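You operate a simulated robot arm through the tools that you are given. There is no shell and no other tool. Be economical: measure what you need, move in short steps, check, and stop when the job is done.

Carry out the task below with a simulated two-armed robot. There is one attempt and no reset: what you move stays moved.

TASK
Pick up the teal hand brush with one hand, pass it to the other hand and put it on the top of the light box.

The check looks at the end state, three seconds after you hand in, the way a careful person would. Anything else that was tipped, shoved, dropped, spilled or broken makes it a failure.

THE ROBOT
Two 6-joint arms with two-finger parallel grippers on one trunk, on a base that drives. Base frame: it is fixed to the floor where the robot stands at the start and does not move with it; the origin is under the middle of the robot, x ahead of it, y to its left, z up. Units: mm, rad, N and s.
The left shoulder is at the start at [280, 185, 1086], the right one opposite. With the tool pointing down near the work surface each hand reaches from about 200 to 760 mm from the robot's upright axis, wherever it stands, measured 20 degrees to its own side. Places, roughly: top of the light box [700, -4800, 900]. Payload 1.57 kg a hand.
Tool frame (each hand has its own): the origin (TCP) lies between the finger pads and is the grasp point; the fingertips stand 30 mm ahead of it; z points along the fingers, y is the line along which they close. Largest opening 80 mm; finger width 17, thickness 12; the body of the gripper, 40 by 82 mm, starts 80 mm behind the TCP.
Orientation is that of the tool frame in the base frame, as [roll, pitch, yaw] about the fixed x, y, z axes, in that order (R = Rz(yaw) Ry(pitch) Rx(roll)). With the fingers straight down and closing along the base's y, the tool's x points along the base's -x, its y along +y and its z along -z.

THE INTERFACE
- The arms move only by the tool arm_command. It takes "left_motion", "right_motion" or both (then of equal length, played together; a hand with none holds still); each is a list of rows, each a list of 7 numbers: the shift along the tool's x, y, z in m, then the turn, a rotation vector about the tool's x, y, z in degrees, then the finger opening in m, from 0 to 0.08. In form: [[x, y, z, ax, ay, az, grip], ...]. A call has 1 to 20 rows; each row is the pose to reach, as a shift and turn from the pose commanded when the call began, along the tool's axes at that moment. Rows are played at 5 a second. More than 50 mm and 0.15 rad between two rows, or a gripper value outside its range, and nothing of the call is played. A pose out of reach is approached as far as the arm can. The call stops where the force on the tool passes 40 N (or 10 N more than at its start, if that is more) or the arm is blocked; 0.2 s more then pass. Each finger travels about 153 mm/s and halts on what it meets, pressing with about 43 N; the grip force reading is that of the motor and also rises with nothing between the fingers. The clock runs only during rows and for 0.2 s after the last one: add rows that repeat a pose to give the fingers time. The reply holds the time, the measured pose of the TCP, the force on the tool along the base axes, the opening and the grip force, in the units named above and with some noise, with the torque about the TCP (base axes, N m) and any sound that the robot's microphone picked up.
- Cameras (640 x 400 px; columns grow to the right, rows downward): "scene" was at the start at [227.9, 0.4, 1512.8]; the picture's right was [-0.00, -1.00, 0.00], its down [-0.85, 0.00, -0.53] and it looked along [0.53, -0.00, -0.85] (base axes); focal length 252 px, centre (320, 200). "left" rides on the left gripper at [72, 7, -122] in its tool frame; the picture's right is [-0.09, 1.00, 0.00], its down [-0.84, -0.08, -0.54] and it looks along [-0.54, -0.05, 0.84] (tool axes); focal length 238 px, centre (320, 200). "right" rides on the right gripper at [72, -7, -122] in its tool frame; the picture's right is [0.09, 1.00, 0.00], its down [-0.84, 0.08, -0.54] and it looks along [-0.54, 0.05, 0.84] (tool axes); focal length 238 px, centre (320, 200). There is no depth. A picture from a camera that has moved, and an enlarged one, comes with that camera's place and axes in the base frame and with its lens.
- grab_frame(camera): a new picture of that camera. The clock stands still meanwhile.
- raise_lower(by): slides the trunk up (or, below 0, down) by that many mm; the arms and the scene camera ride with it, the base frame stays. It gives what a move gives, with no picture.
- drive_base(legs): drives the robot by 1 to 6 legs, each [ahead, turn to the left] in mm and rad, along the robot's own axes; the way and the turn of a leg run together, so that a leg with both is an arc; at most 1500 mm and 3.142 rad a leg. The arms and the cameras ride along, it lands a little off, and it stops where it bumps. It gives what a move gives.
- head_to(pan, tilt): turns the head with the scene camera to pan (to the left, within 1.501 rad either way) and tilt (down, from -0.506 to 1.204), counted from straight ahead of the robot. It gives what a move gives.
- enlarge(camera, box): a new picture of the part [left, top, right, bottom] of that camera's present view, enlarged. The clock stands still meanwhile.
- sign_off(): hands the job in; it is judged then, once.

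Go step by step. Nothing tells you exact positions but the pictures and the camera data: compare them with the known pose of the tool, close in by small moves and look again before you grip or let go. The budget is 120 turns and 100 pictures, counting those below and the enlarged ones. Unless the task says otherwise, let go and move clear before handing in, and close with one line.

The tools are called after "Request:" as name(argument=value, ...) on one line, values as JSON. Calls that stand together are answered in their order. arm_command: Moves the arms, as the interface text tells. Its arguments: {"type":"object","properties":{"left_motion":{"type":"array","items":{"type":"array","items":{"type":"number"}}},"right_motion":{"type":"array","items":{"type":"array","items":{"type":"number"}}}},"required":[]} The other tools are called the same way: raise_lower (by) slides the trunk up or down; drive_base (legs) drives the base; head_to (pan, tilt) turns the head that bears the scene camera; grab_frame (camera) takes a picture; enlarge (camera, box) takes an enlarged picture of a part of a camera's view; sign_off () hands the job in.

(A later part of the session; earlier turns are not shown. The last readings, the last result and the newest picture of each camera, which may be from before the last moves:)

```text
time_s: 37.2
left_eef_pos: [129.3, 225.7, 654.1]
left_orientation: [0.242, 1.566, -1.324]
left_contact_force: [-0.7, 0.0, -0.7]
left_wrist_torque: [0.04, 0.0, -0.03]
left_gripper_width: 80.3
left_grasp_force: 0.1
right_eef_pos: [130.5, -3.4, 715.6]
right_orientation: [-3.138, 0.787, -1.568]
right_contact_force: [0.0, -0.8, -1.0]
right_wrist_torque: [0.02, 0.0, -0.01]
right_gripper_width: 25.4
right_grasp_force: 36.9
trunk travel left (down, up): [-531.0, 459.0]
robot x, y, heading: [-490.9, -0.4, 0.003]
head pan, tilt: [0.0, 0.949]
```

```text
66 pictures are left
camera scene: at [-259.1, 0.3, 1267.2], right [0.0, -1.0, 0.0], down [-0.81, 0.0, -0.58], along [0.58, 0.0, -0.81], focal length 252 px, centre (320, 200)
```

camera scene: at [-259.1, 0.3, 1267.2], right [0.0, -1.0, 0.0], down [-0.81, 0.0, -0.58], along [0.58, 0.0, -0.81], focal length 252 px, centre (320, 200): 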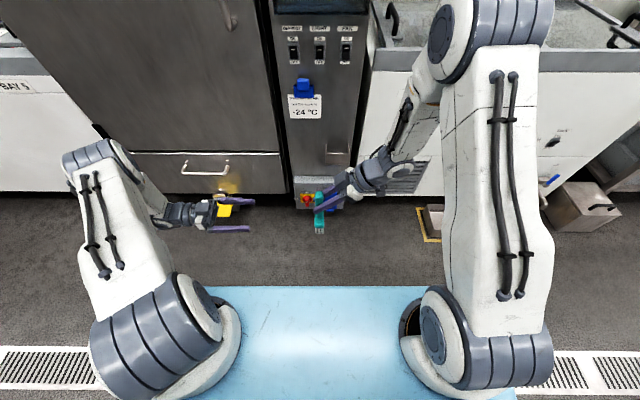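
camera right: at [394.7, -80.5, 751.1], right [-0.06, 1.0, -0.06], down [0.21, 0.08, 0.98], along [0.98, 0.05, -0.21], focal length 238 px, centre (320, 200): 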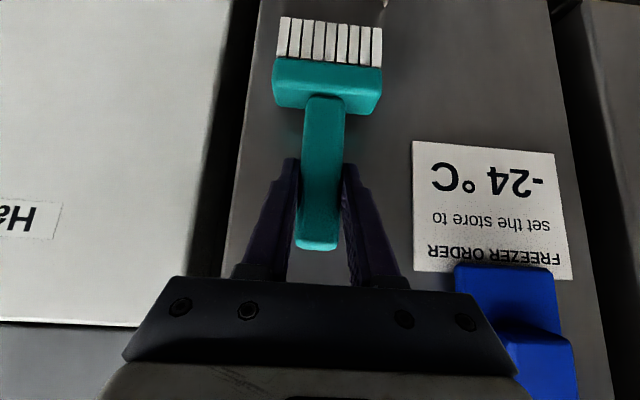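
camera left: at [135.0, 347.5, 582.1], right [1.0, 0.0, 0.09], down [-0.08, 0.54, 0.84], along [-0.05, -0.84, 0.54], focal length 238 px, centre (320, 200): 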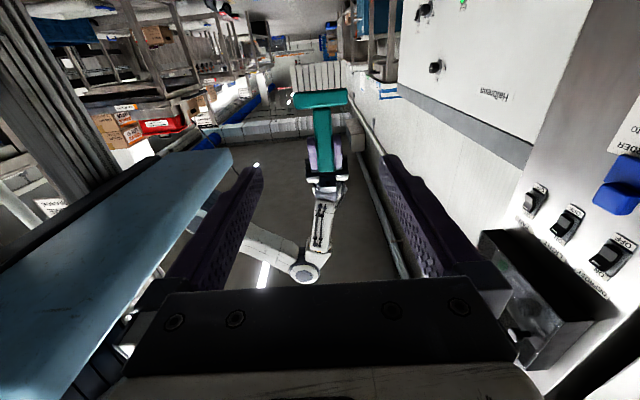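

Left hand faces the brush. I'll enlarge its view to measure the block's width and height.

Request:
enlarge(camera="left", box=[260, 50, 388, 130])

Request:
enlarge(camera="scene", box=[260, 150, 420, 250])

```text
5.00 times, centred on (324, 90) of left
camera zoom: at [135.0, 347.5, 582.1], right [1.0, 0.0, 0.09], down [-0.08, 0.54, 0.84], along [-0.05, -0.84, 0.54], focal length 1192 px, centre (300, 750)
```

zoom: 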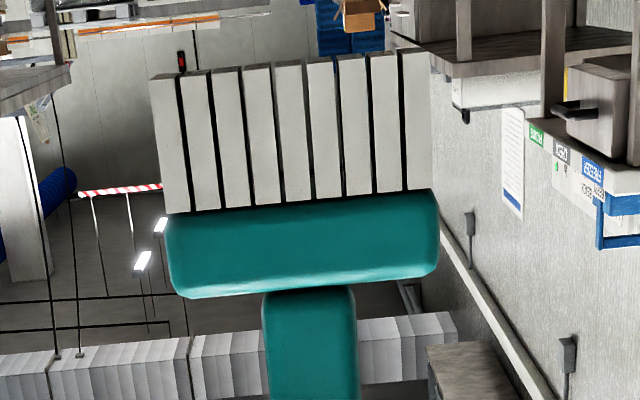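

```text
4.00 times, centred on (340, 200) of scene
camera zoom: at [-259.1, 0.3, 1267.2], right [0.0, -1.0, 0.0], down [-0.81, 0.0, -0.58], along [0.58, 0.0, -0.81], focal length 1007 px, centre (240, 200)
```

zoom: 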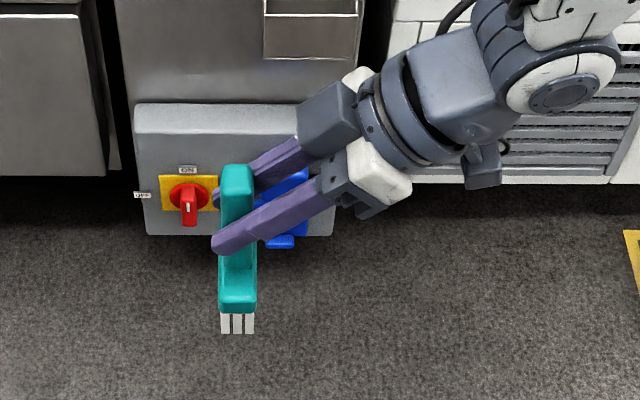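

The block is ~72 mm wide, so gripping the handle just above the block is safer: handle at x≈130, y≈2, free between z≈651 and A's fingertips at ≈688. Left hand advances to half-way at z≈668.

Request:
arm_command(left_motion=[[-0.005, 0.001, 0.04, 0, 0, 0, 0.07], [-0.01, 0.001, 0.08, 0, 0, 0, 0.06], [-0.014, 0.001, 0.12, 0, 0, 0, 0.06], [-0.014, 0.001, 0.14, 0, 0, 0, 0.06]])

Request:
grab_frame(camera="left")

Request:
enlarge(camera="scene", box=[220, 150, 380, 250])

```text
time_s: 38.2
left_eef_pos: [168.3, 96.5, 670.9]
left_orientation: [-1.576, 1.563, 3.134]
left_contact_force: [-0.3, 0.9, -0.2]
left_wrist_torque: [0.0, 0.03, 0.0]
left_gripper_width: 59.9
left_grasp_force: 0.1
left hand out of reach, approached as far as the arm can: row 2, 3, 4
right_eef_pos: [132.2, -3.4, 715.3]
right_orientation: [-3.139, 0.787, -1.567]
right_contact_force: [0.3, -0.1, -0.1]
right_wrist_torque: [-0.01, -0.02, 0.0]
right_gripper_width: 25.3
right_grasp_force: 37.0
trunk travel left (down, up): [-531.0, 459.0]
robot x, y, heading: [-491.0, -3.3, 0.007]
head pan, tilt: [0.0, 0.949]
```

```text
63 pictures are left
camera left: at [174.2, 220.0, 598.3], right [1.0, 0.0, 0.08], down [-0.07, 0.54, 0.84], along [-0.05, -0.84, 0.54], focal length 238 px, centre (320, 200)
```

left: 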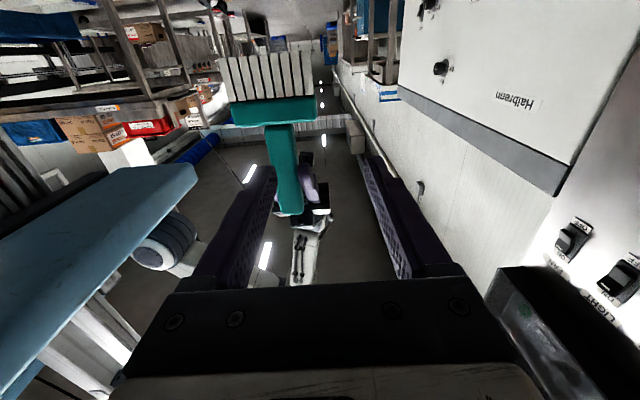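

```text
4.00 times, centred on (300, 200) of scene
camera zoom: at [-259.0, 0.6, 1267.1], right [0.0, -1.0, 0.0], down [-0.81, 0.0, -0.58], along [0.58, 0.0, -0.81], focal length 1007 px, centre (400, 200)
```

zoom: 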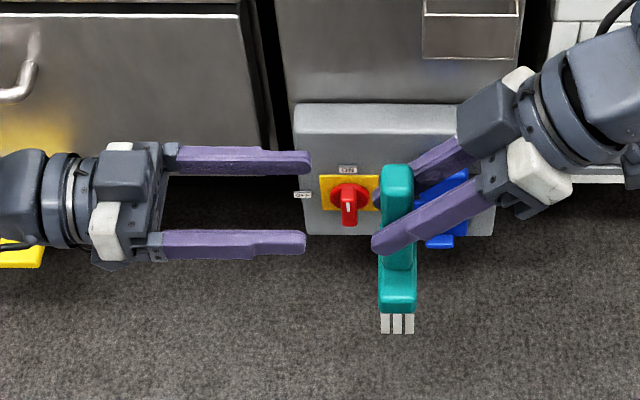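

The left arm drifted because that spot is too close to its shoulder. I'll move both hands further ahead: the brush to x≈215, left hand in line with it.

Request:
arm_command(right_motion=[[0, -0.03, 0, 0, 0, 0, 0], [0, -0.06, 0, 0, 0, 0, 0], [0, -0.085, 0, 0, 0, 0, 0], [0, -0.085, 0, 0, 0, 0, 0]], left_motion=[[0, 0.016, -0.01, 0, 0, 0, 0.06], [0, 0.032, -0.01, 0, 0, 0, 0.06], [0, 0.047, -0.01, 0, 0, 0, 0.06], [0, 0.047, -0.01, 0, 0, 0, 0.06]])

Request:
grab_frame(camera="left")

Request:
enlarge(camera="scene", box=[220, 120, 380, 220])

```text
time_s: 39.2
left_eef_pos: [214.9, 107.9, 671.7]
left_orientation: [1.458, 1.569, -0.11]
left_contact_force: [-0.2, -0.2, -0.5]
left_wrist_torque: [-0.02, 0.0, 0.0]
left_gripper_width: 60.1
left_grasp_force: 0.1
right_eef_pos: [216.5, -3.1, 715.7]
right_orientation: [-3.137, 0.788, -1.569]
right_contact_force: [-0.1, -0.7, -1.6]
right_wrist_torque: [-0.02, 0.03, 0.0]
right_gripper_width: 25.3
right_grasp_force: 36.6
trunk travel left (down, up): [-531.0, 459.0]
robot x, y, heading: [-490.5, 3.1, 0.003]
head pan, tilt: [0.0, 0.949]
```

```text
61 pictures are left
camera left: at [221.0, 229.5, 599.0], right [1.0, 0.0, 0.09], down [-0.08, 0.54, 0.84], along [-0.05, -0.84, 0.54], focal length 238 px, centre (320, 200)
```

left: 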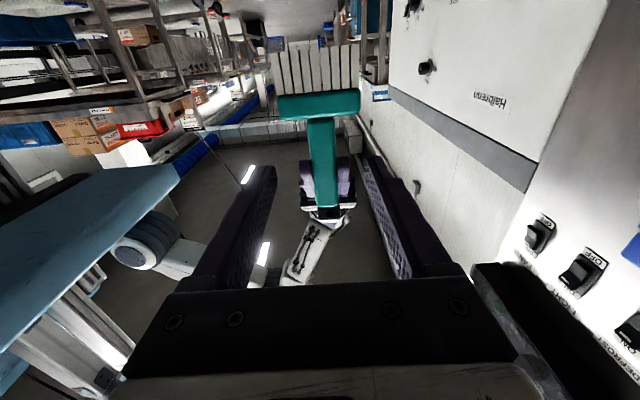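

```text
4.00 times, centred on (300, 170) of scene
camera zoom: at [-259.0, 0.4, 1267.1], right [0.0, -1.0, 0.0], down [-0.81, 0.0, -0.58], along [0.58, 0.0, -0.81], focal length 1007 px, centre (400, 320)
```

zoom: 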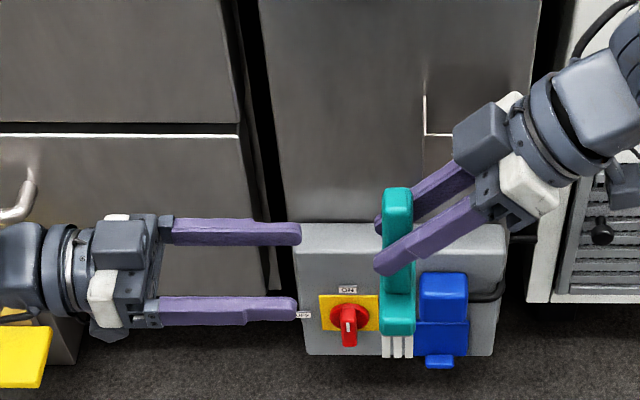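

Aligned. Advancing the left hand 88 mm so its fingers straddle the handle just above the block.

Request:
arm_command(left_motion=[[0.002, 0, 0.03, 0, 0, 0, 0.06], [0.003, 0, 0.05, 0, 0, 0, 0.06], [0.003, 0, 0.07, 0, 0, 0, 0.06], [0.003, 0, 0.087, 0, 0, 0, 0.06]])

Request:
grab_frame(camera="left")

Request:
enlarge(camera="scene", box=[240, 130, 384, 220])

Request:
grab_frame(camera="right")

```text
time_s: 40.2
left_eef_pos: [213.9, 20.4, 667.7]
left_orientation: [1.963, 1.569, 0.394]
left_contact_force: [-0.9, 0.3, -0.7]
left_wrist_torque: [0.0, 0.03, 0.0]
left_gripper_width: 60.1
left_grasp_force: 0.0
right_eef_pos: [216.5, -4.7, 717.5]
right_orientation: [-3.138, 0.787, -1.567]
right_contact_force: [0.1, -0.6, -0.9]
right_wrist_torque: [0.0, 0.01, 0.04]
right_gripper_width: 25.1
right_grasp_force: 36.3
trunk travel left (down, up): [-531.0, 459.0]
robot x, y, heading: [-491.3, -1.3, 0.001]
head pan, tilt: [0.0, 0.949]
```

```text
59 pictures are left
camera left: at [220.4, 143.2, 595.6], right [1.0, 0.0, 0.09], down [-0.08, 0.54, 0.84], along [-0.05, -0.84, 0.54], focal length 238 px, centre (320, 200)
```

left: 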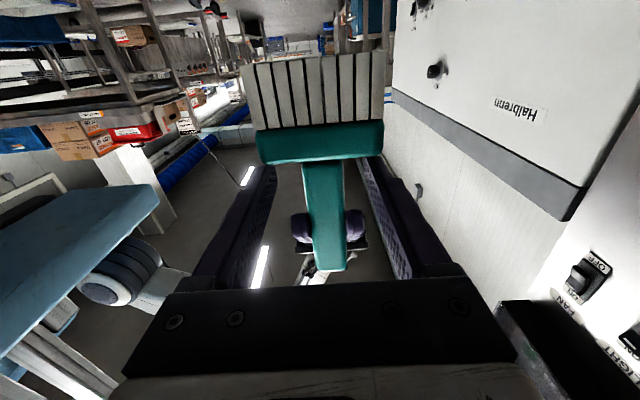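

```text
4.44 times, centred on (312, 175) of scene
camera zoom: at [-258.9, 0.5, 1267.1], right [0.0, -1.0, 0.0], down [-0.81, 0.0, -0.58], along [0.58, 0.0, -0.81], focal length 1119 px, centre (356, 311)
```

zoom: 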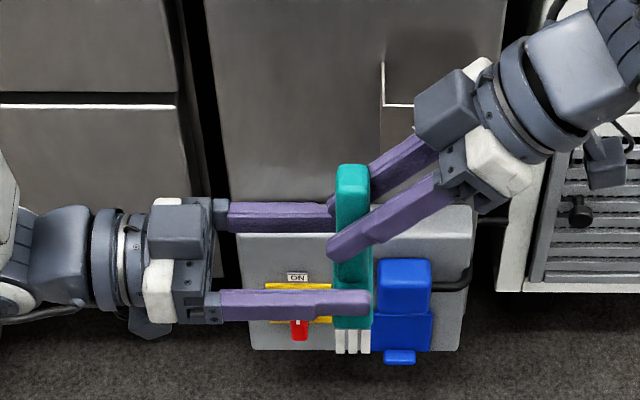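

```text
57 pictures are left
camera right: at [223.5, -141.0, 751.2], right [-1.0, -0.06, -0.07], down [-0.08, 0.21, 0.98], along [-0.05, 0.98, -0.21], focal length 238 px, centre (320, 200)
```

right: 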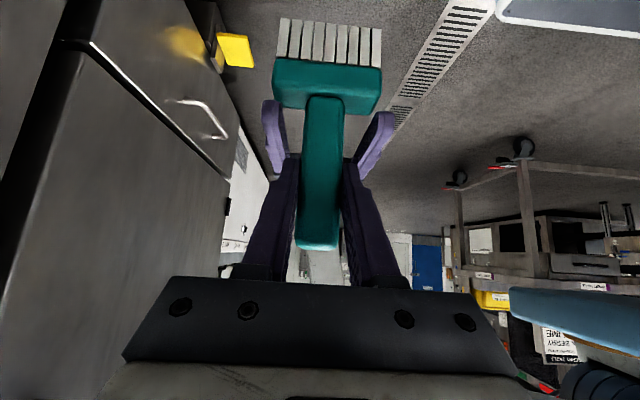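

Left fingers are at the handle's lower part, clear of the block and of the right fingertips. Closing the left hand.

Request:
arm_command(left_motion=[[0, 0.001, 0, 0, 0, 0, 0.04], [0, 0.001, 0, 0, 0, 0, 0.03], [0, 0.001, 0, 0, 0, 0, 0.02], [0, 0.001, 0, 0, 0, 0, 0.01], [0, 0.001, 0, 0, 0, 0, 0.0], [0, 0.001, 0, 0, 0, 0, 0.0]])

Request:
grab_frame(camera="left")

Request:
grab_frame(camera="right")

```text
time_s: 41.6
left_eef_pos: [215.4, 20.8, 667.5]
left_orientation: [2.574, 1.57, 1.007]
left_contact_force: [10.1, 0.6, -2.6]
left_wrist_torque: [0.05, 0.14, 0.08]
left_gripper_width: 24.9
left_grasp_force: 36.3
right_eef_pos: [215.3, -4.6, 715.1]
right_orientation: [-3.14, 0.787, -1.571]
right_contact_force: [-8.4, -0.5, 3.1]
right_wrist_torque: [0.04, 0.3, 0.13]
right_gripper_width: 25.7
right_grasp_force: 36.3
trunk travel left (down, up): [-531.0, 459.0]
robot x, y, heading: [-492.0, -1.3, 0.003]
head pan, tilt: [0.0, 0.949]
```

```text
56 pictures are left
camera left: at [221.7, 143.4, 595.7], right [1.0, 0.0, 0.09], down [-0.08, 0.54, 0.84], along [-0.05, -0.84, 0.54], focal length 238 px, centre (320, 200)
```

left: 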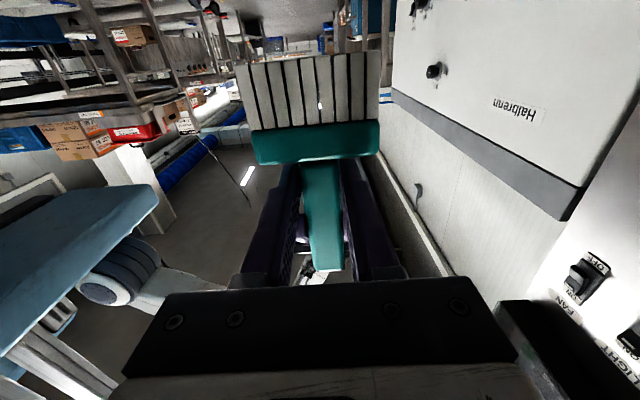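

```text
55 pictures are left
camera right: at [223.1, -141.0, 751.0], right [-1.0, -0.07, -0.07], down [-0.08, 0.21, 0.98], along [-0.05, 0.98, -0.21], focal length 238 px, centre (320, 200)
```

right: 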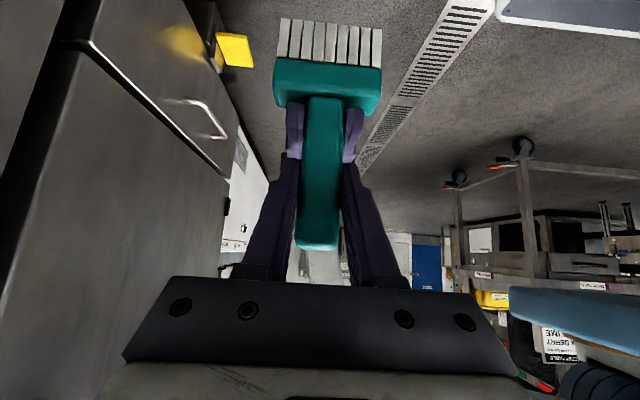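

Both hands hold the handle. Opening the right hand and withdrawing it along its fingers.

Request:
arm_command(right_motion=[[0, 0, 0, 0, 0, 0, 0.02], [0, 0, 0, 0, 0, 0, 0.04], [0, 0, 0, 0, 0, 0, 0.06], [0, 0, 0, 0, 0, 0, 0.06], [0, 0, -0.03, 0, 0, 0, 0.06], [0, 0, -0.07, 0, 0, 0, 0.06], [0, 0, -0.11, 0, 0, 0, 0.06]])

Request:
grab_frame(camera="left")

Request:
grab_frame(camera="scene")

```text
time_s: 43.2
left_eef_pos: [215.6, 21.5, 668.2]
left_orientation: [1.684, 1.57, 0.118]
left_contact_force: [0.2, 0.2, -0.4]
left_wrist_torque: [0.01, 0.03, -0.01]
left_gripper_width: 25.2
left_grasp_force: 36.0
right_eef_pos: [216.3, -82.0, 792.4]
right_orientation: [-3.138, 0.788, -1.57]
right_contact_force: [-0.7, 0.3, 0.0]
right_wrist_torque: [-0.01, 0.03, 0.0]
right_gripper_width: 60.0
right_grasp_force: 0.0
trunk travel left (down, up): [-531.0, 459.0]
robot x, y, heading: [-492.4, -0.6, 0.002]
head pan, tilt: [0.0, 0.949]
```

```text
54 pictures are left
camera left: at [221.5, 143.5, 595.6], right [1.0, 0.0, 0.09], down [-0.08, 0.54, 0.84], along [-0.05, -0.84, 0.54], focal length 238 px, centre (320, 200)
```

left: 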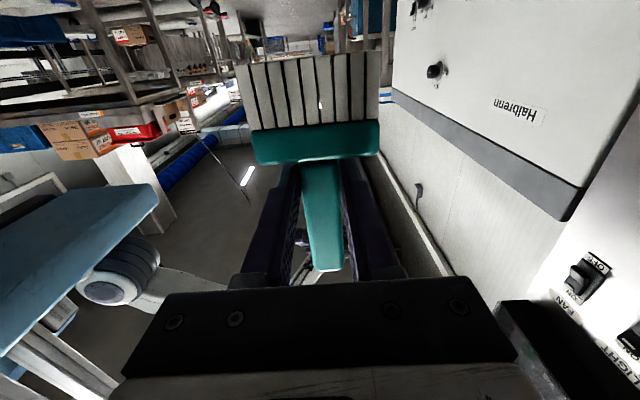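

```text
53 pictures are left
camera scene: at [-258.7, 0.6, 1267.1], right [0.0, -1.0, 0.0], down [-0.81, 0.0, -0.58], along [0.58, 0.0, -0.81], focal length 252 px, centre (320, 200)
```

scene: 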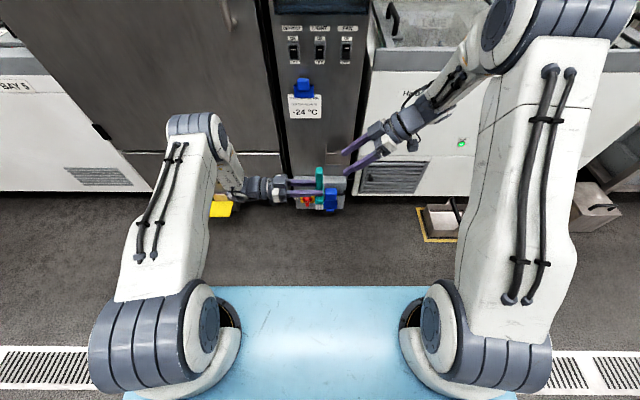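

Handover done; the left hand alone holds the brush. I'll fold the right hand back to its side and raise the trunk.

Request:
arm_command(right_motion=[[0.01, 0, -0.01, 5.3, 0, 5.3, 0.06], [0.02, 0, -0.02, 10.6, 0, 10.6, 0.06], [0.03, 0, -0.03, 15.9, 0, 15.9, 0.06], [0.04, 0, -0.04, 21.2, 0, 21.2, 0.06], [0.05, 0, -0.05, 26.5, 0, 26.5, 0.06], [0.06, 0, -0.06, 31.8, 0, 31.8, 0.06], [0.07, 0, -0.07, 37.1, 0, 37.1, 0.06], [0.08, 0, -0.08, 42.4, 0, 42.4, 0.06], [0.09, 0, -0.09, 47.7, 0, 47.7, 0.06], [0.1, 0, -0.1, 53, 0, 53, 0.06], [0.106, 0, -0.106, 58.3, 0, 58.3, 0.06], [0.106, 0, -0.106, 63.6, 0, 63.6, 0.06]])

Request:
raise_lower(by=250)

Request:
drive_base(legs=[[0, -1.571]])

Request:
head_to(pan=0, tilt=0.4)

Request:
grab_frame(camera="scene")

```text
time_s: 45.8
left_eef_pos: [216.0, 21.3, 667.7]
left_orientation: [-2.753, 1.571, 1.961]
left_contact_force: [1.7, 0.0, -0.2]
left_wrist_torque: [0.0, 0.01, -0.01]
left_gripper_width: 25.4
left_grasp_force: 36.1
right_eef_pos: [215.7, -231.5, 793.3]
right_orientation: [3.141, 0.788, 3.141]
right_contact_force: [-0.4, 0.4, 0.4]
right_wrist_torque: [0.0, -0.02, 0.02]
right_gripper_width: 60.0
right_grasp_force: 0.0
trunk travel left (down, up): [-531.0, 459.0]
robot x, y, heading: [-492.1, -3.2, 0.003]
head pan, tilt: [0.0, 0.949]
```

```text
time_s: 48.4
left_eef_pos: [215.1, 20.7, 917.7]
left_orientation: [0.92, 1.571, -0.647]
left_contact_force: [-0.1, 0.4, -1.2]
left_wrist_torque: [0.02, 0.0, -0.03]
left_gripper_width: 25.0
left_grasp_force: 36.3
right_eef_pos: [216.5, -231.7, 1043.8]
right_orientation: [3.138, 0.788, 3.14]
right_contact_force: [0.2, 0.0, 0.4]
right_wrist_torque: [0.01, 0.01, 0.03]
right_gripper_width: 60.0
right_grasp_force: 0.1
trunk travel left (down, up): [-781.0, 209.0]
robot x, y, heading: [-493.8, -1.2, 0.003]
head pan, tilt: [0.0, 0.949]
```

```text
time_s: 50.8
left_eef_pos: [109.9, -436.6, 916.7]
left_orientation: [-0.797, 1.57, -3.021]
left_contact_force: [1.2, 1.6, -0.3]
left_wrist_torque: [-0.01, -0.02, -0.02]
left_gripper_width: 25.1
left_grasp_force: 36.5
right_eef_pos: [-46.1, -635.1, 1044.3]
right_orientation: [3.136, 0.789, 2.481]
right_contact_force: [-0.1, 0.8, -0.1]
right_wrist_torque: [-0.06, 0.06, -0.09]
right_gripper_width: 60.1
right_grasp_force: 0.1
trunk travel left (down, up): [-781.0, 209.0]
robot x, y, heading: [-458.3, -20.2, -0.567]
head pan, tilt: [0.0, 0.949]
stopped in leg 1: the robot was blocked; the commanded pose is now the measured one
```

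```text
time_s: 51.8
left_eef_pos: [108.1, -437.9, 917.5]
left_orientation: [-0.868, 1.568, -3.092]
left_contact_force: [0.8, -0.2, -1.2]
left_wrist_torque: [-0.01, 0.01, -0.02]
left_gripper_width: 25.2
left_grasp_force: 36.6
right_eef_pos: [-47.1, -635.1, 1043.3]
right_orientation: [3.136, 0.789, 2.48]
right_contact_force: [0.0, 0.3, -0.3]
right_wrist_torque: [-0.02, -0.01, 0.01]
right_gripper_width: 59.8
right_grasp_force: 0.1
trunk travel left (down, up): [-781.0, 209.0]
robot x, y, heading: [-459.7, -16.3, -0.563]
head pan, tilt: [0.0, 0.4]
```

```text
52 pictures are left
camera scene: at [-248.9, -152.8, 1563.7], right [-0.54, -0.84, 0.0], down [-0.33, 0.21, -0.92], along [0.78, -0.49, -0.39], focal length 252 px, centre (320, 200)
```

scene: 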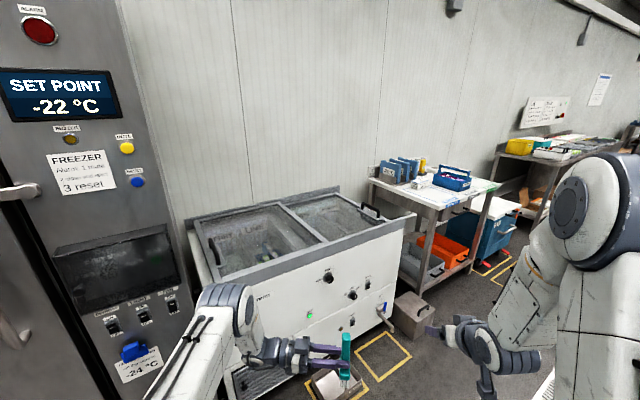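

The turn was blocked by something, likely beside or behind me. I'll look both ways before moving again.

Request:
head_to(pan=-1.5, tilt=0.6)

Request:
grab_frame(camera="scene")

Request:
head_to(pan=1.5, tilt=0.6)

Request:
grab_frame(camera="scene")

```text
time_s: 53.4
left_eef_pos: [108.4, -436.3, 918.4]
left_orientation: [-0.902, 1.569, -3.127]
left_contact_force: [0.5, -0.1, -1.0]
left_wrist_torque: [0.01, 0.01, 0.01]
left_gripper_width: 24.9
left_grasp_force: 36.5
right_eef_pos: [-47.3, -635.4, 1043.3]
right_orientation: [3.136, 0.791, 2.483]
right_contact_force: [0.2, 0.0, 0.6]
right_wrist_torque: [0.01, -0.03, 0.01]
right_gripper_width: 60.3
right_grasp_force: 0.0
trunk travel left (down, up): [-781.0, 209.0]
robot x, y, heading: [-460.1, -20.7, -0.566]
head pan, tilt: [-1.499, 0.6]
```

```text
51 pictures are left
camera scene: at [-368.9, -181.1, 1545.6], right [-0.88, 0.47, 0.0], down [0.27, 0.5, -0.83], along [-0.39, -0.73, -0.56], focal length 252 px, centre (320, 200)
```

scene: 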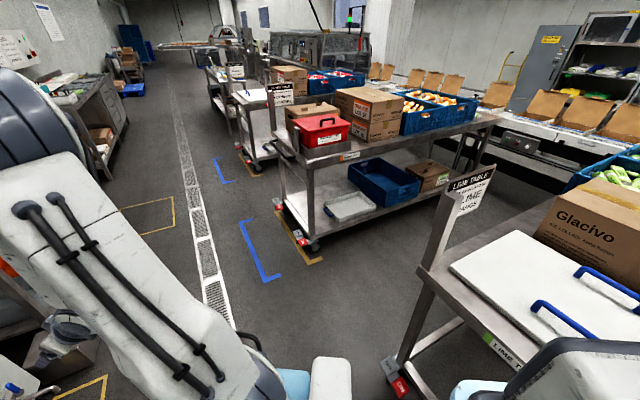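

```text
time_s: 56.0
left_eef_pos: [108.7, -438.0, 918.6]
left_orientation: [-0.876, 1.57, -3.098]
left_contact_force: [0.3, 0.6, -0.4]
left_wrist_torque: [-0.01, 0.0, 0.02]
left_gripper_width: 24.8
left_grasp_force: 36.6
right_eef_pos: [-46.9, -635.4, 1044.5]
right_orientation: [3.136, 0.79, 2.481]
right_contact_force: [0.1, 0.4, 0.4]
right_wrist_torque: [-0.02, 0.0, -0.01]
right_gripper_width: 59.9
right_grasp_force: 0.0
trunk travel left (down, up): [-781.0, 209.0]
robot x, y, heading: [-460.6, -18.4, -0.56]
head pan, tilt: [1.499, 0.6]
```

```text
50 pictures are left
camera scene: at [-274.6, -32.2, 1545.5], right [0.8, -0.59, 0.0], down [-0.34, -0.45, -0.83], along [0.49, 0.66, -0.56], focal length 252 px, centre (320, 200)
```

scene: 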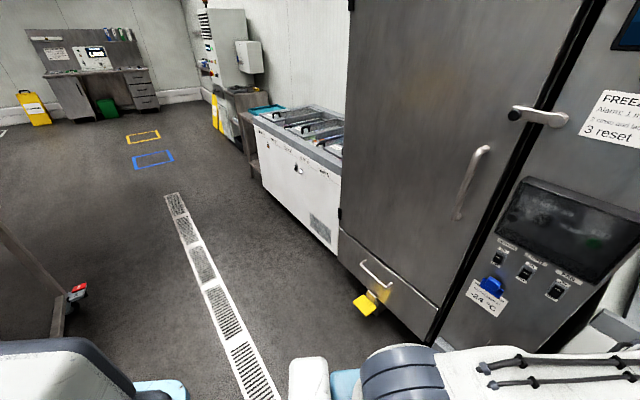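

A table stands behind me (front edge x≈-950); the base's corner touched it. I'll pull forward away from it first, then finish the turn.

Request:
drive_base(legs=[[230, 0]])

Request:
head_to(pan=-1.4, tilt=0.7)

Request:
grab_frame(camera="scene")

```text
time_s: 57.7
left_eef_pos: [302.5, -562.7, 918.8]
left_orientation: [-0.72, 1.569, -2.947]
left_contact_force: [0.4, 0.0, -1.0]
left_wrist_torque: [-0.03, -0.02, 0.0]
left_gripper_width: 25.1
left_grasp_force: 37.0
right_eef_pos: [147.2, -759.8, 1043.9]
right_orientation: [3.137, 0.789, 2.48]
right_contact_force: [-0.2, 0.0, 0.0]
right_wrist_torque: [0.0, 0.0, -0.04]
right_gripper_width: 60.1
right_grasp_force: 0.1
trunk travel left (down, up): [-781.0, 209.0]
robot x, y, heading: [-265.5, -139.4, -0.57]
head pan, tilt: [1.499, 0.6]
```

```text
time_s: 60.2
left_eef_pos: [303.4, -562.4, 918.0]
left_orientation: [-0.947, 1.57, 3.109]
left_contact_force: [0.5, -0.1, -1.0]
left_wrist_torque: [0.0, -0.01, 0.0]
left_gripper_width: 25.3
left_grasp_force: 36.6
right_eef_pos: [146.3, -759.6, 1043.9]
right_orientation: [3.137, 0.79, 2.479]
right_contact_force: [-0.2, 0.2, 0.4]
right_wrist_torque: [-0.03, -0.02, 0.02]
right_gripper_width: 59.8
right_grasp_force: 0.0
trunk travel left (down, up): [-781.0, 209.0]
robot x, y, heading: [-262.8, -141.9, -0.569]
head pan, tilt: [-1.4, 0.7]
```

```text
49 pictures are left
camera scene: at [-164.5, -305.9, 1536.9], right [-0.92, 0.38, 0.0], down [0.25, 0.59, -0.76], along [-0.29, -0.71, -0.64], focal length 252 px, centre (320, 200)
```

scene: 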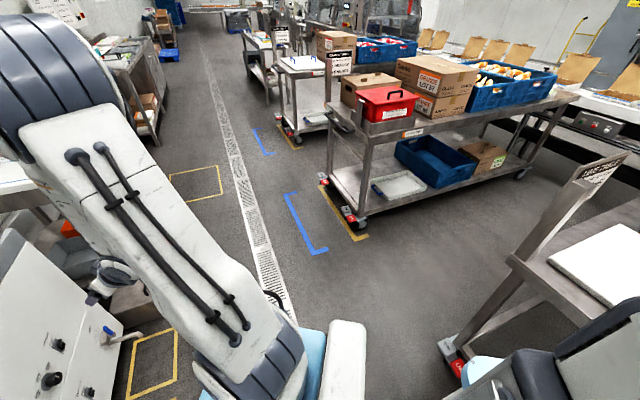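

Clear of the table now. Completing the turn to face down the aisle.

Request:
drive_base(legs=[[0, -1.0]])

Request:
head_to(pan=0, tilt=0.3)

Request:
grab_frame(camera="scene")

```text
time_s: 63.2
left_eef_pos: [-307.0, -848.4, 918.4]
left_orientation: [-0.91, 1.568, 2.154]
left_contact_force: [0.0, 0.5, -1.2]
left_wrist_torque: [0.01, 0.0, -0.06]
left_gripper_width: 25.2
left_grasp_force: 36.7
right_eef_pos: [-558.0, -825.5, 1042.8]
right_orientation: [3.138, 0.788, 1.485]
right_contact_force: [0.2, 0.0, 0.5]
right_wrist_torque: [0.0, 0.04, -0.01]
right_gripper_width: 60.0
right_grasp_force: 0.1
trunk travel left (down, up): [-781.0, 209.0]
robot x, y, heading: [-266.4, -144.8, -1.561]
head pan, tilt: [-1.4, 0.7]
```

```text
time_s: 64.7
left_eef_pos: [-308.5, -848.3, 918.6]
left_orientation: [-0.993, 1.569, 2.071]
left_contact_force: [0.1, 0.0, -1.6]
left_wrist_torque: [-0.01, 0.01, -0.02]
left_gripper_width: 25.1
left_grasp_force: 37.1
right_eef_pos: [-559.3, -825.7, 1044.0]
right_orientation: [3.136, 0.79, 1.486]
right_contact_force: [-0.3, 0.2, 0.1]
right_wrist_torque: [-0.01, -0.03, 0.02]
right_gripper_width: 59.8
right_grasp_force: 0.0
trunk travel left (down, up): [-781.0, 209.0]
robot x, y, heading: [-265.6, -141.5, -1.562]
head pan, tilt: [0.0, 0.3]
```

```text
48 pictures are left
camera scene: at [-264.8, -395.0, 1573.0], right [-1.0, -0.01, 0.0], down [0.0, 0.3, -0.96], along [0.01, -0.96, -0.3], focal length 252 px, centre (320, 200)
```

scene: 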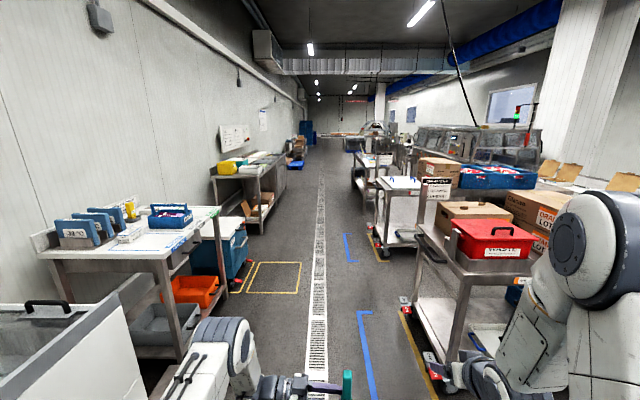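

The aisle is free between x≈460 and x≈-890. I'll shift slightly left and drive ahead in two legs, then look again.

Request:
drive_base(legs=[[0, 0.11], [900, 0], [0, -0.12], [900, 0]])

Request:
grab_frame(camera="scene")

```text
time_s: 74.9
left_eef_pos: [-213.6, -2649.5, 918.4]
left_orientation: [-0.943, 1.568, 2.1]
left_contact_force: [0.5, -1.2, 0.3]
left_wrist_torque: [0.0, -0.06, -0.02]
left_gripper_width: 25.2
left_grasp_force: 36.5
right_eef_pos: [-464.6, -2621.2, 1042.9]
right_orientation: [3.137, 0.789, 1.471]
right_contact_force: [0.4, -0.9, -0.2]
right_wrist_torque: [-0.03, -0.02, -0.02]
right_gripper_width: 60.2
right_grasp_force: 0.2
trunk travel left (down, up): [-781.0, 209.0]
robot x, y, heading: [-161.4, -1944.9, -1.573]
head pan, tilt: [0.0, 0.3]
```

```text
47 pictures are left
camera scene: at [-163.3, -2196.2, 1573.1], right [-1.0, 0.01, 0.0], down [0.0, 0.3, -0.96], along [-0.01, -0.96, -0.3], focal length 252 px, centre (320, 200)
```

scene: 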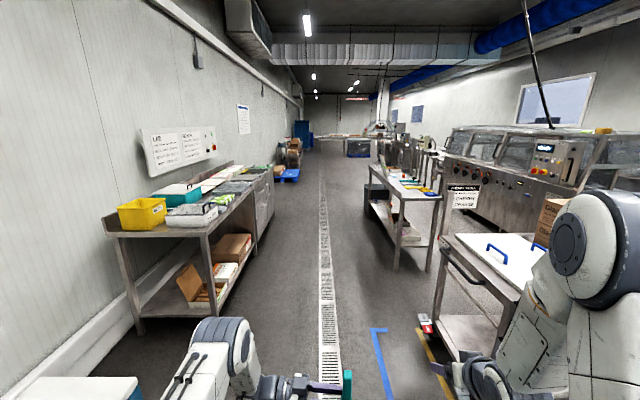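

Zooming on the bench where the light box should be.

Request:
enlarge(camera="scene", box=[110, 140, 310, 265])

Request:
drive_base(legs=[[1400, 0]])

Request:
head_to(pan=0.5, tilt=0.5)

Request:
grab_frame(camera="scene")

```text
3.20 times, centred on (210, 202) of scene
camera zoom: at [-163.3, -2196.2, 1573.1], right [-1.0, 0.01, 0.0], down [0.0, 0.3, -0.96], along [-0.01, -0.96, -0.3], focal length 806 px, centre (672, 192)
```

zoom: 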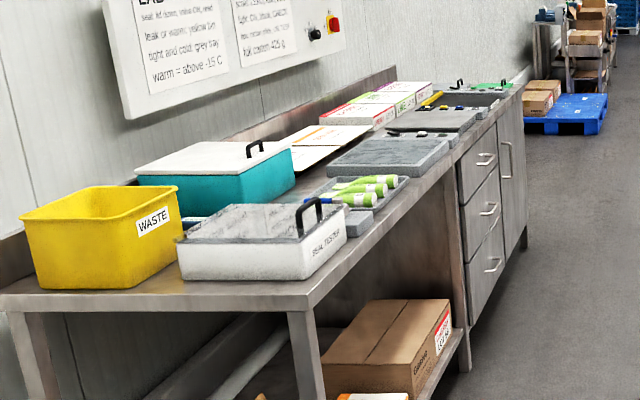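

```text
time_s: 81.9
left_eef_pos: [-214.3, -4058.4, 919.2]
left_orientation: [-0.977, 1.568, 2.077]
left_contact_force: [-0.3, 0.1, -0.4]
left_wrist_torque: [-0.02, -0.01, -0.02]
left_gripper_width: 25.2
left_grasp_force: 36.4
right_eef_pos: [-464.9, -4033.2, 1043.2]
right_orientation: [3.134, 0.788, 1.476]
right_contact_force: [0.4, 0.4, -0.4]
right_wrist_torque: [0.01, 0.01, 0.0]
right_gripper_width: 59.9
right_grasp_force: 0.1
trunk travel left (down, up): [-781.0, 209.0]
robot x, y, heading: [-166.9, -3354.1, -1.568]
head pan, tilt: [0.0, 0.3]
```

```text
time_s: 82.9
left_eef_pos: [-213.3, -4058.3, 918.8]
left_orientation: [-1.031, 1.57, 2.023]
left_contact_force: [-0.4, 0.4, -1.0]
left_wrist_torque: [-0.03, 0.0, -0.02]
left_gripper_width: 25.2
left_grasp_force: 36.4
right_eef_pos: [-465.2, -4033.3, 1044.0]
right_orientation: [3.136, 0.789, 1.476]
right_contact_force: [-1.1, 0.1, -0.6]
right_wrist_torque: [-0.01, 0.01, -0.05]
right_gripper_width: 60.0
right_grasp_force: 0.1
trunk travel left (down, up): [-781.0, 209.0]
robot x, y, heading: [-163.5, -3352.0, -1.568]
head pan, tilt: [0.499, 0.499]
```

```text
45 pictures are left
camera scene: at [-123.0, -3592.1, 1554.7], right [-0.88, -0.48, 0.0], down [-0.23, 0.42, -0.88], along [0.42, -0.77, -0.48], focal length 252 px, centre (320, 200)
```

scene: 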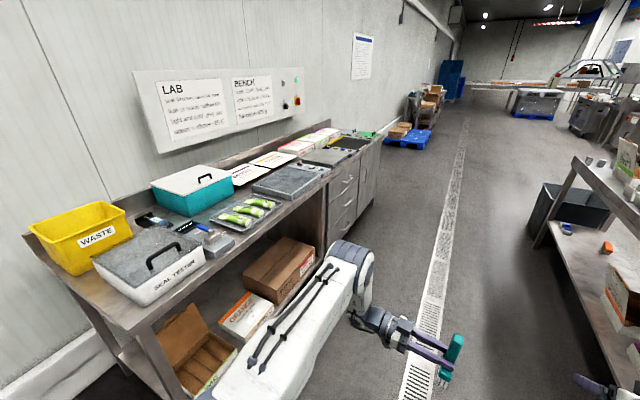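

The light box should be the flat grey thing around (295,180). Enlarging.

Request:
enlarge(camera="scene", box=[200, 120, 392, 240])

```text
3.33 times, centred on (296, 180) of scene
camera zoom: at [-123.0, -3592.1, 1554.7], right [-0.88, -0.48, 0.0], down [-0.23, 0.42, -0.88], along [0.42, -0.77, -0.48], focal length 839 px, centre (400, 267)
```

zoom: 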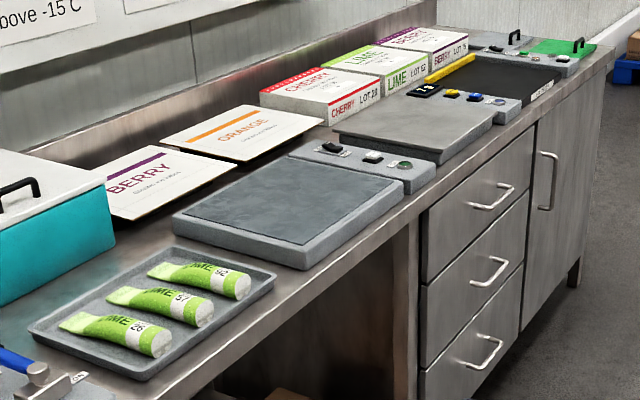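

The light box is the flat grey unit with the glass panel near [725,-4745]. I'll raise the trunk so arms clear everything, then drive ahead to its level.

Request:
raise_lower(by=200)

Request:
drive_base(legs=[[1480, 0]])

Request:
head_to(pan=1.4, tilt=0.6)

Request:
grab_frame(camera="scene")

Request:
head_to(pan=-1.2, tilt=0.6)

Request:
grab_frame(camera="scene")

```text
time_s: 85.0
left_eef_pos: [-214.0, -4058.9, 1118.5]
left_orientation: [-1.104, 1.57, 1.947]
left_contact_force: [0.0, 0.7, -0.8]
left_wrist_torque: [-0.02, 0.02, 0.01]
left_gripper_width: 24.8
left_grasp_force: 36.4
right_eef_pos: [-465.8, -4033.2, 1244.1]
right_orientation: [3.136, 0.789, 1.476]
right_contact_force: [0.2, 0.1, 0.0]
right_wrist_torque: [-0.02, 0.03, -0.02]
right_gripper_width: 60.0
right_grasp_force: 0.2
trunk travel left (down, up): [-981.0, 9.0]
robot x, y, heading: [-165.8, -3351.5, -1.568]
head pan, tilt: [0.499, 0.499]
```

```text
time_s: 92.4
left_eef_pos: [-203.8, -5539.6, 1117.0]
left_orientation: [-1.02, 1.569, 2.041]
left_contact_force: [-0.6, -0.7, -1.5]
left_wrist_torque: [-0.04, -0.05, 0.01]
left_gripper_width: 25.2
left_grasp_force: 36.2
right_eef_pos: [-456.4, -5515.3, 1244.5]
right_orientation: [3.136, 0.789, 1.482]
right_contact_force: [0.1, -0.5, -0.1]
right_wrist_torque: [0.0, 0.02, -0.02]
right_gripper_width: 60.0
right_grasp_force: 0.2
trunk travel left (down, up): [-981.0, 9.0]
robot x, y, heading: [-162.4, -4835.6, -1.564]
head pan, tilt: [0.499, 0.499]
```

```text
time_s: 93.6
left_eef_pos: [-204.8, -5539.5, 1118.2]
left_orientation: [-1.043, 1.57, 2.015]
left_contact_force: [-0.3, 0.0, -0.9]
left_wrist_torque: [0.0, -0.02, 0.01]
left_gripper_width: 25.3
left_grasp_force: 36.6
right_eef_pos: [-456.0, -5516.0, 1243.5]
right_orientation: [3.137, 0.789, 1.483]
right_contact_force: [0.4, 0.4, 0.0]
right_wrist_torque: [0.02, -0.02, 0.0]
right_gripper_width: 60.3
right_grasp_force: 0.1
trunk travel left (down, up): [-981.0, 9.0]
robot x, y, heading: [-160.8, -4833.6, -1.568]
head pan, tilt: [1.4, 0.6]
```

```text
43 pictures are left
camera scene: at [-73.5, -5007.2, 1745.6], right [-0.16, -0.99, 0.0], down [-0.56, 0.09, -0.83], along [0.81, -0.14, -0.56], focal length 252 px, centre (320, 200)
```

scene: 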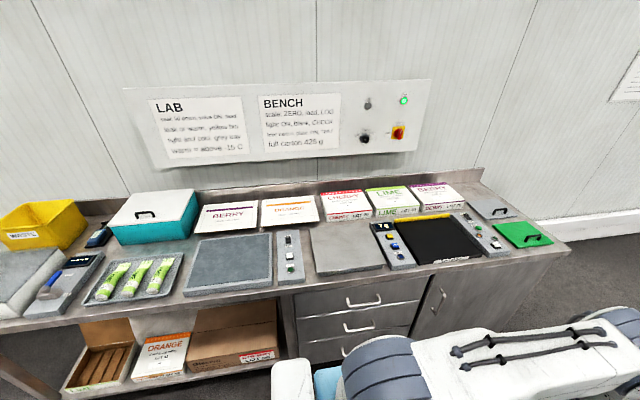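

```text
time_s: 95.9
left_eef_pos: [-204.1, -5538.6, 1118.2]
left_orientation: [-1.046, 1.568, 2.014]
left_contact_force: [0.2, -0.3, -0.8]
left_wrist_torque: [0.0, 0.0, -0.01]
left_gripper_width: 25.3
left_grasp_force: 36.3
right_eef_pos: [-454.9, -5516.5, 1243.6]
right_orientation: [3.137, 0.79, 1.482]
right_contact_force: [-0.4, 0.1, 0.2]
right_wrist_torque: [-0.02, 0.0, 0.03]
right_gripper_width: 60.1
right_grasp_force: 0.1
trunk travel left (down, up): [-981.0, 9.0]
robot x, y, heading: [-160.0, -4831.9, -1.562]
head pan, tilt: [-1.201, 0.6]
```

```text
42 pictures are left
camera scene: at [-242.8, -5025.2, 1745.5], right [-0.37, 0.93, 0.0], down [0.53, 0.21, -0.83], along [-0.77, -0.3, -0.56], focal length 252 px, centre (320, 200)
```

scene: 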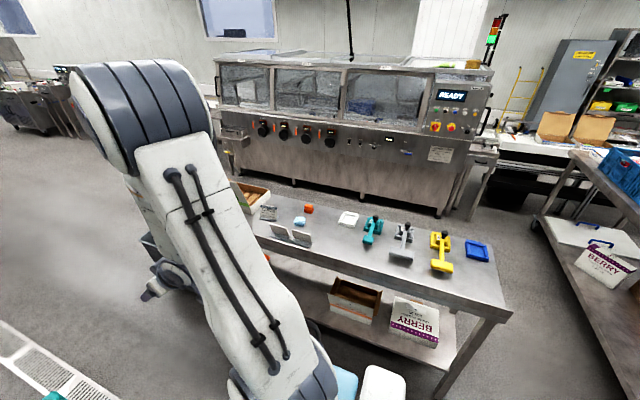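

The light box panel spans about x 575–900, y -4935…-4590. Turning left in place to face it; the clearances look fine.

Request:
drive_base(legs=[[0, 1.57]])

Request:
head_to(pan=0, tilt=0.75)

Request:
grab_frame(camera="scene")

```text
time_s: 100.2
left_eef_pos: [545.8, -4865.8, 1118.1]
left_orientation: [-1.071, 1.567, -2.708]
left_contact_force: [0.0, -0.7, -0.3]
left_wrist_torque: [0.04, 0.02, -0.01]
left_gripper_width: 25.2
left_grasp_force: 36.8
right_eef_pos: [526.5, -5116.9, 1242.3]
right_orientation: [3.136, 0.789, 3.07]
right_contact_force: [0.5, 0.1, 0.9]
right_wrist_torque: [-0.01, -0.03, 0.01]
right_gripper_width: 60.1
right_grasp_force: 0.1
trunk travel left (down, up): [-981.0, 9.0]
robot x, y, heading: [-158.9, -4833.1, 0.024]
head pan, tilt: [-1.201, 0.6]
```

```text
time_s: 101.6
left_eef_pos: [545.9, -4866.0, 1117.7]
left_orientation: [-1.114, 1.569, -2.75]
left_contact_force: [1.2, 0.1, -1.3]
left_wrist_torque: [0.03, 0.0, 0.03]
left_gripper_width: 25.2
left_grasp_force: 36.2
right_eef_pos: [525.7, -5117.0, 1243.3]
right_orientation: [3.138, 0.789, 3.071]
right_contact_force: [0.8, -0.3, 0.2]
right_wrist_torque: [-0.02, 0.04, 0.02]
right_gripper_width: 59.9
right_grasp_force: 0.1
trunk travel left (down, up): [-981.0, 9.0]
robot x, y, heading: [-158.0, -4829.7, 0.022]
head pan, tilt: [0.0, 0.75]
```

```text
41 pictures are left
camera scene: at [81.4, -4827.1, 1732.7], right [0.02, -1.0, 0.0], down [-0.68, -0.01, -0.73], along [0.73, 0.02, -0.68], focal length 252 px, centre (320, 200)
```

scene: 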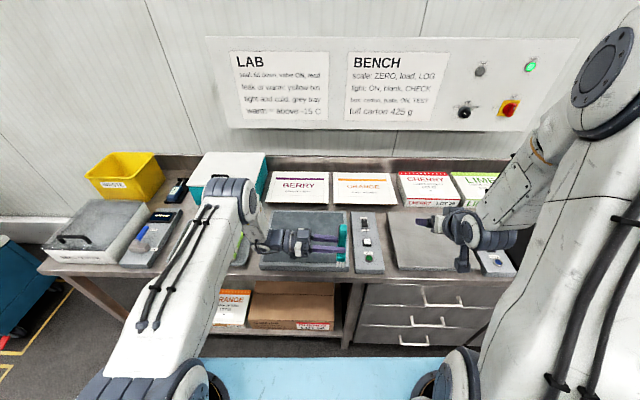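

Facing the bench with the brush over the front of the light box. I'll turn the left hand to point straight down at this height, moving it left toward the panel's middle.

Request:
arm_command(left_motion=[[0, 0, -0.01, 0, 7.5, 0, 0], [0, 0, -0.02, 0, 15, 0, 0], [0, 0, -0.03, 0, 22.5, 0, 0], [0, 0, -0.04, 0, 30, 0, 0], [0, 0, -0.05, 0, 37.5, 0, 0], [0, 0, -0.06, 0, 45, 0, 0], [0, 0, -0.07, 0, 52.5, 0, 0], [0, 0, -0.08, 0, 60, 0, 0], [0, 0, -0.09, 0, 67.5, 0, 0], [0, 0, -0.096, 0, 75, 0, 0], [0, 0, -0.096, 0, 82.5, 0, 0], [0, 0, -0.096, 0, 90, 0, 0]])

Request:
grab_frame(camera="scene")

Request:
grab_frame(camera="left")

```text
time_s: 104.2
left_eef_pos: [552.9, -4771.2, 1118.2]
left_orientation: [3.139, -0.001, 1.504]
left_contact_force: [1.0, -0.2, -0.8]
left_wrist_torque: [-0.01, 0.01, -0.03]
left_gripper_width: 24.8
left_grasp_force: 36.2
right_eef_pos: [526.9, -5116.7, 1244.1]
right_orientation: [3.135, 0.789, 3.071]
right_contact_force: [-0.8, 0.2, -0.1]
right_wrist_torque: [-0.03, -0.02, 0.02]
right_gripper_width: 60.2
right_grasp_force: 0.0
trunk travel left (down, up): [-981.0, 9.0]
robot x, y, heading: [-159.8, -4832.9, 0.019]
head pan, tilt: [0.0, 0.75]
```

```text
40 pictures are left
camera scene: at [81.4, -4827.2, 1732.7], right [0.02, -1.0, 0.0], down [-0.68, -0.02, -0.73], along [0.73, 0.02, -0.68], focal length 252 px, centre (320, 200)
```

scene: 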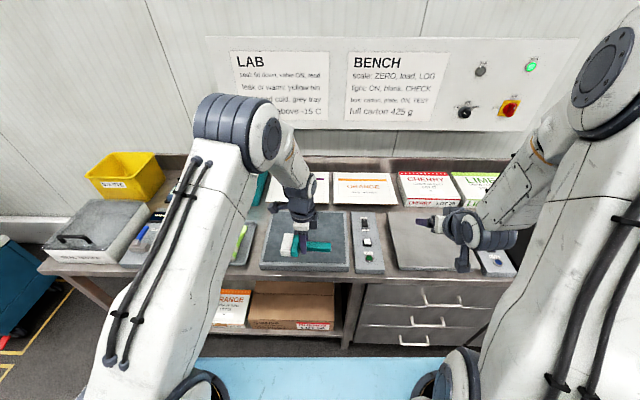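

```text
39 pictures are left
camera left: at [564.2, -4698.4, 1239.9], right [0.99, -0.16, 0.0], down [-0.13, -0.83, 0.54], along [-0.09, -0.53, -0.84], focal length 238 px, centre (320, 200)
```

left: 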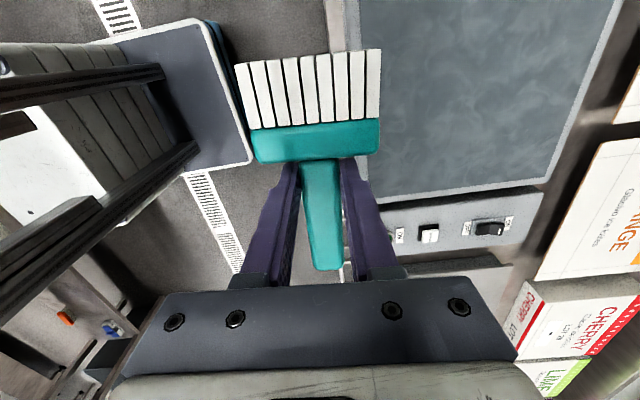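

Good pose: brush horizontal, hand pointing down. Driving forward 160 mm to bring it over the panel's middle, then lowering the trunk 120 mm.

Request:
drive_base(legs=[[160, 0]])

Request:
raise_lower(by=-120)

Request:
grab_frame(camera="scene")

Request:
grab_frame(camera="left")

```text
time_s: 105.6
left_eef_pos: [712.4, -4766.3, 1117.3]
left_orientation: [-3.14, 0.0, 1.505]
left_contact_force: [0.6, 0.5, -0.6]
left_wrist_torque: [-0.01, 0.0, 0.01]
left_gripper_width: 25.3
left_grasp_force: 36.4
right_eef_pos: [685.4, -5113.2, 1242.9]
right_orientation: [3.136, 0.788, 3.071]
right_contact_force: [0.1, -0.6, -0.7]
right_wrist_torque: [-0.01, 0.01, 0.0]
right_gripper_width: 59.7
right_grasp_force: 0.2
trunk travel left (down, up): [-981.0, 9.0]
robot x, y, heading: [2.2, -4832.0, 0.024]
head pan, tilt: [0.0, 0.75]
```

```text
time_s: 107.1
left_eef_pos: [713.6, -4766.0, 998.5]
left_orientation: [-3.14, 0.0, 1.504]
left_contact_force: [0.7, 0.4, -0.7]
left_wrist_torque: [-0.03, 0.01, 0.02]
left_gripper_width: 24.9
left_grasp_force: 37.0
right_eef_pos: [686.4, -5113.4, 1124.2]
right_orientation: [3.136, 0.789, 3.072]
right_contact_force: [-0.3, 0.2, -1.3]
right_wrist_torque: [-0.01, 0.0, 0.0]
right_gripper_width: 59.9
right_grasp_force: 0.0
trunk travel left (down, up): [-861.0, 129.0]
robot x, y, heading: [1.4, -4831.6, 0.024]
head pan, tilt: [0.0, 0.75]
```

```text
38 pictures are left
camera scene: at [240.8, -4823.5, 1612.7], right [0.02, -1.0, 0.0], down [-0.68, -0.02, -0.73], along [0.73, 0.02, -0.68], focal length 252 px, centre (320, 200)
```

scene: 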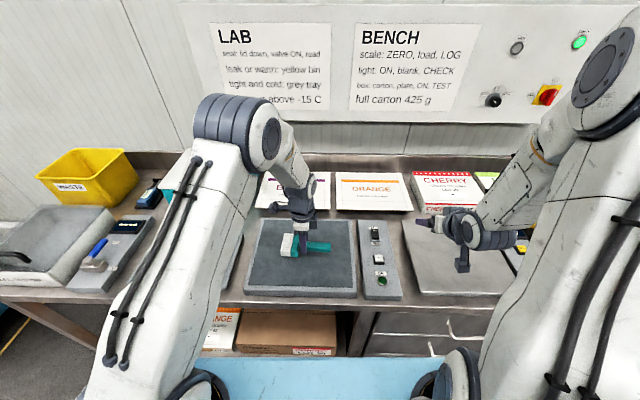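

```text
37 pictures are left
camera left: at [723.6, -4694.5, 1119.7], right [0.99, -0.16, 0.0], down [-0.13, -0.83, 0.54], along [-0.09, -0.54, -0.84], focal length 238 px, centre (320, 200)
```

left: 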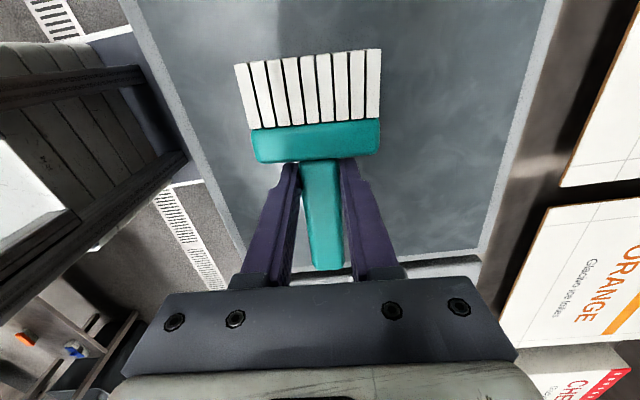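

Centred over the panel. Descending 48 mm slowly, then checking.

Request:
arm_command(left_motion=[[0, 0, 0.015, 0, 0, 0, 0], [0, 0, 0.03, 0, 0, 0, 0], [0, 0, 0.04, 0, 0, 0, 0], [0, 0, 0.048, 0, 0, 0, 0]])

Request:
enlarge(camera="scene", box=[236, 190, 396, 290])

Request:
grab_frame(camera="right")

```text
time_s: 108.1
left_eef_pos: [712.2, -4766.6, 952.3]
left_orientation: [3.141, 0.001, 1.503]
left_contact_force: [-5.9, 0.9, 25.8]
left_wrist_torque: [0.48, 0.13, 0.02]
left_gripper_width: 25.7
left_grasp_force: 36.6
right_eef_pos: [686.6, -5112.5, 1125.2]
right_orientation: [3.136, 0.789, 3.07]
right_contact_force: [0.5, -0.5, -1.3]
right_wrist_torque: [-0.02, -0.01, 0.01]
right_gripper_width: 59.9
right_grasp_force: 0.1
trunk travel left (down, up): [-861.0, 129.0]
robot x, y, heading: [-4.7, -4826.5, 0.021]
head pan, tilt: [0.0, 0.75]
```

```text
4.00 times, centred on (316, 240) of scene
camera zoom: at [239.6, -4823.5, 1613.6], right [0.02, -1.0, 0.0], down [-0.68, -0.02, -0.73], along [0.73, 0.02, -0.68], focal length 1007 px, centre (336, 40)
```

zoom: 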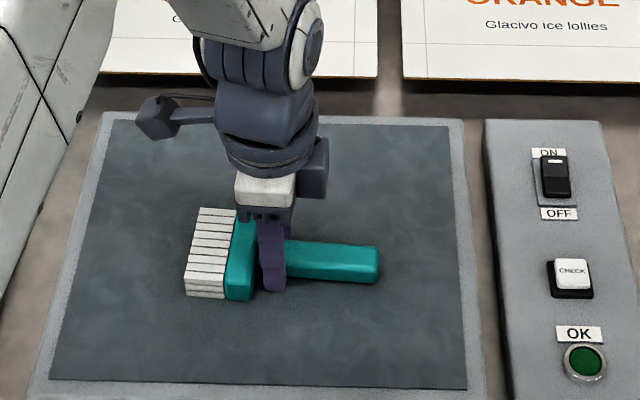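

```text
35 pictures are left
camera right: at [548.6, -5110.6, 1160.1], right [0.0, 1.0, -0.06], down [0.21, 0.06, 0.98], along [0.98, -0.02, -0.21], focal length 238 px, centre (320, 200)
```

right: 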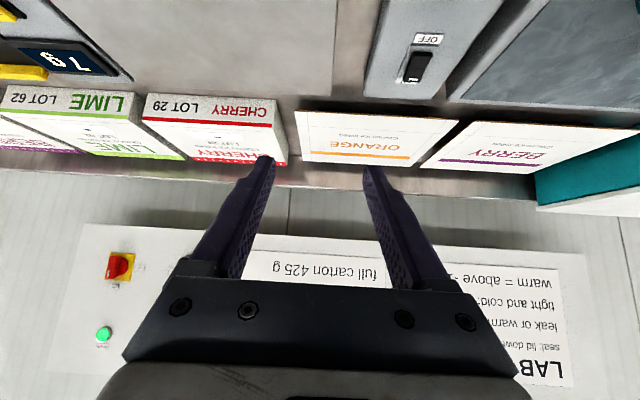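

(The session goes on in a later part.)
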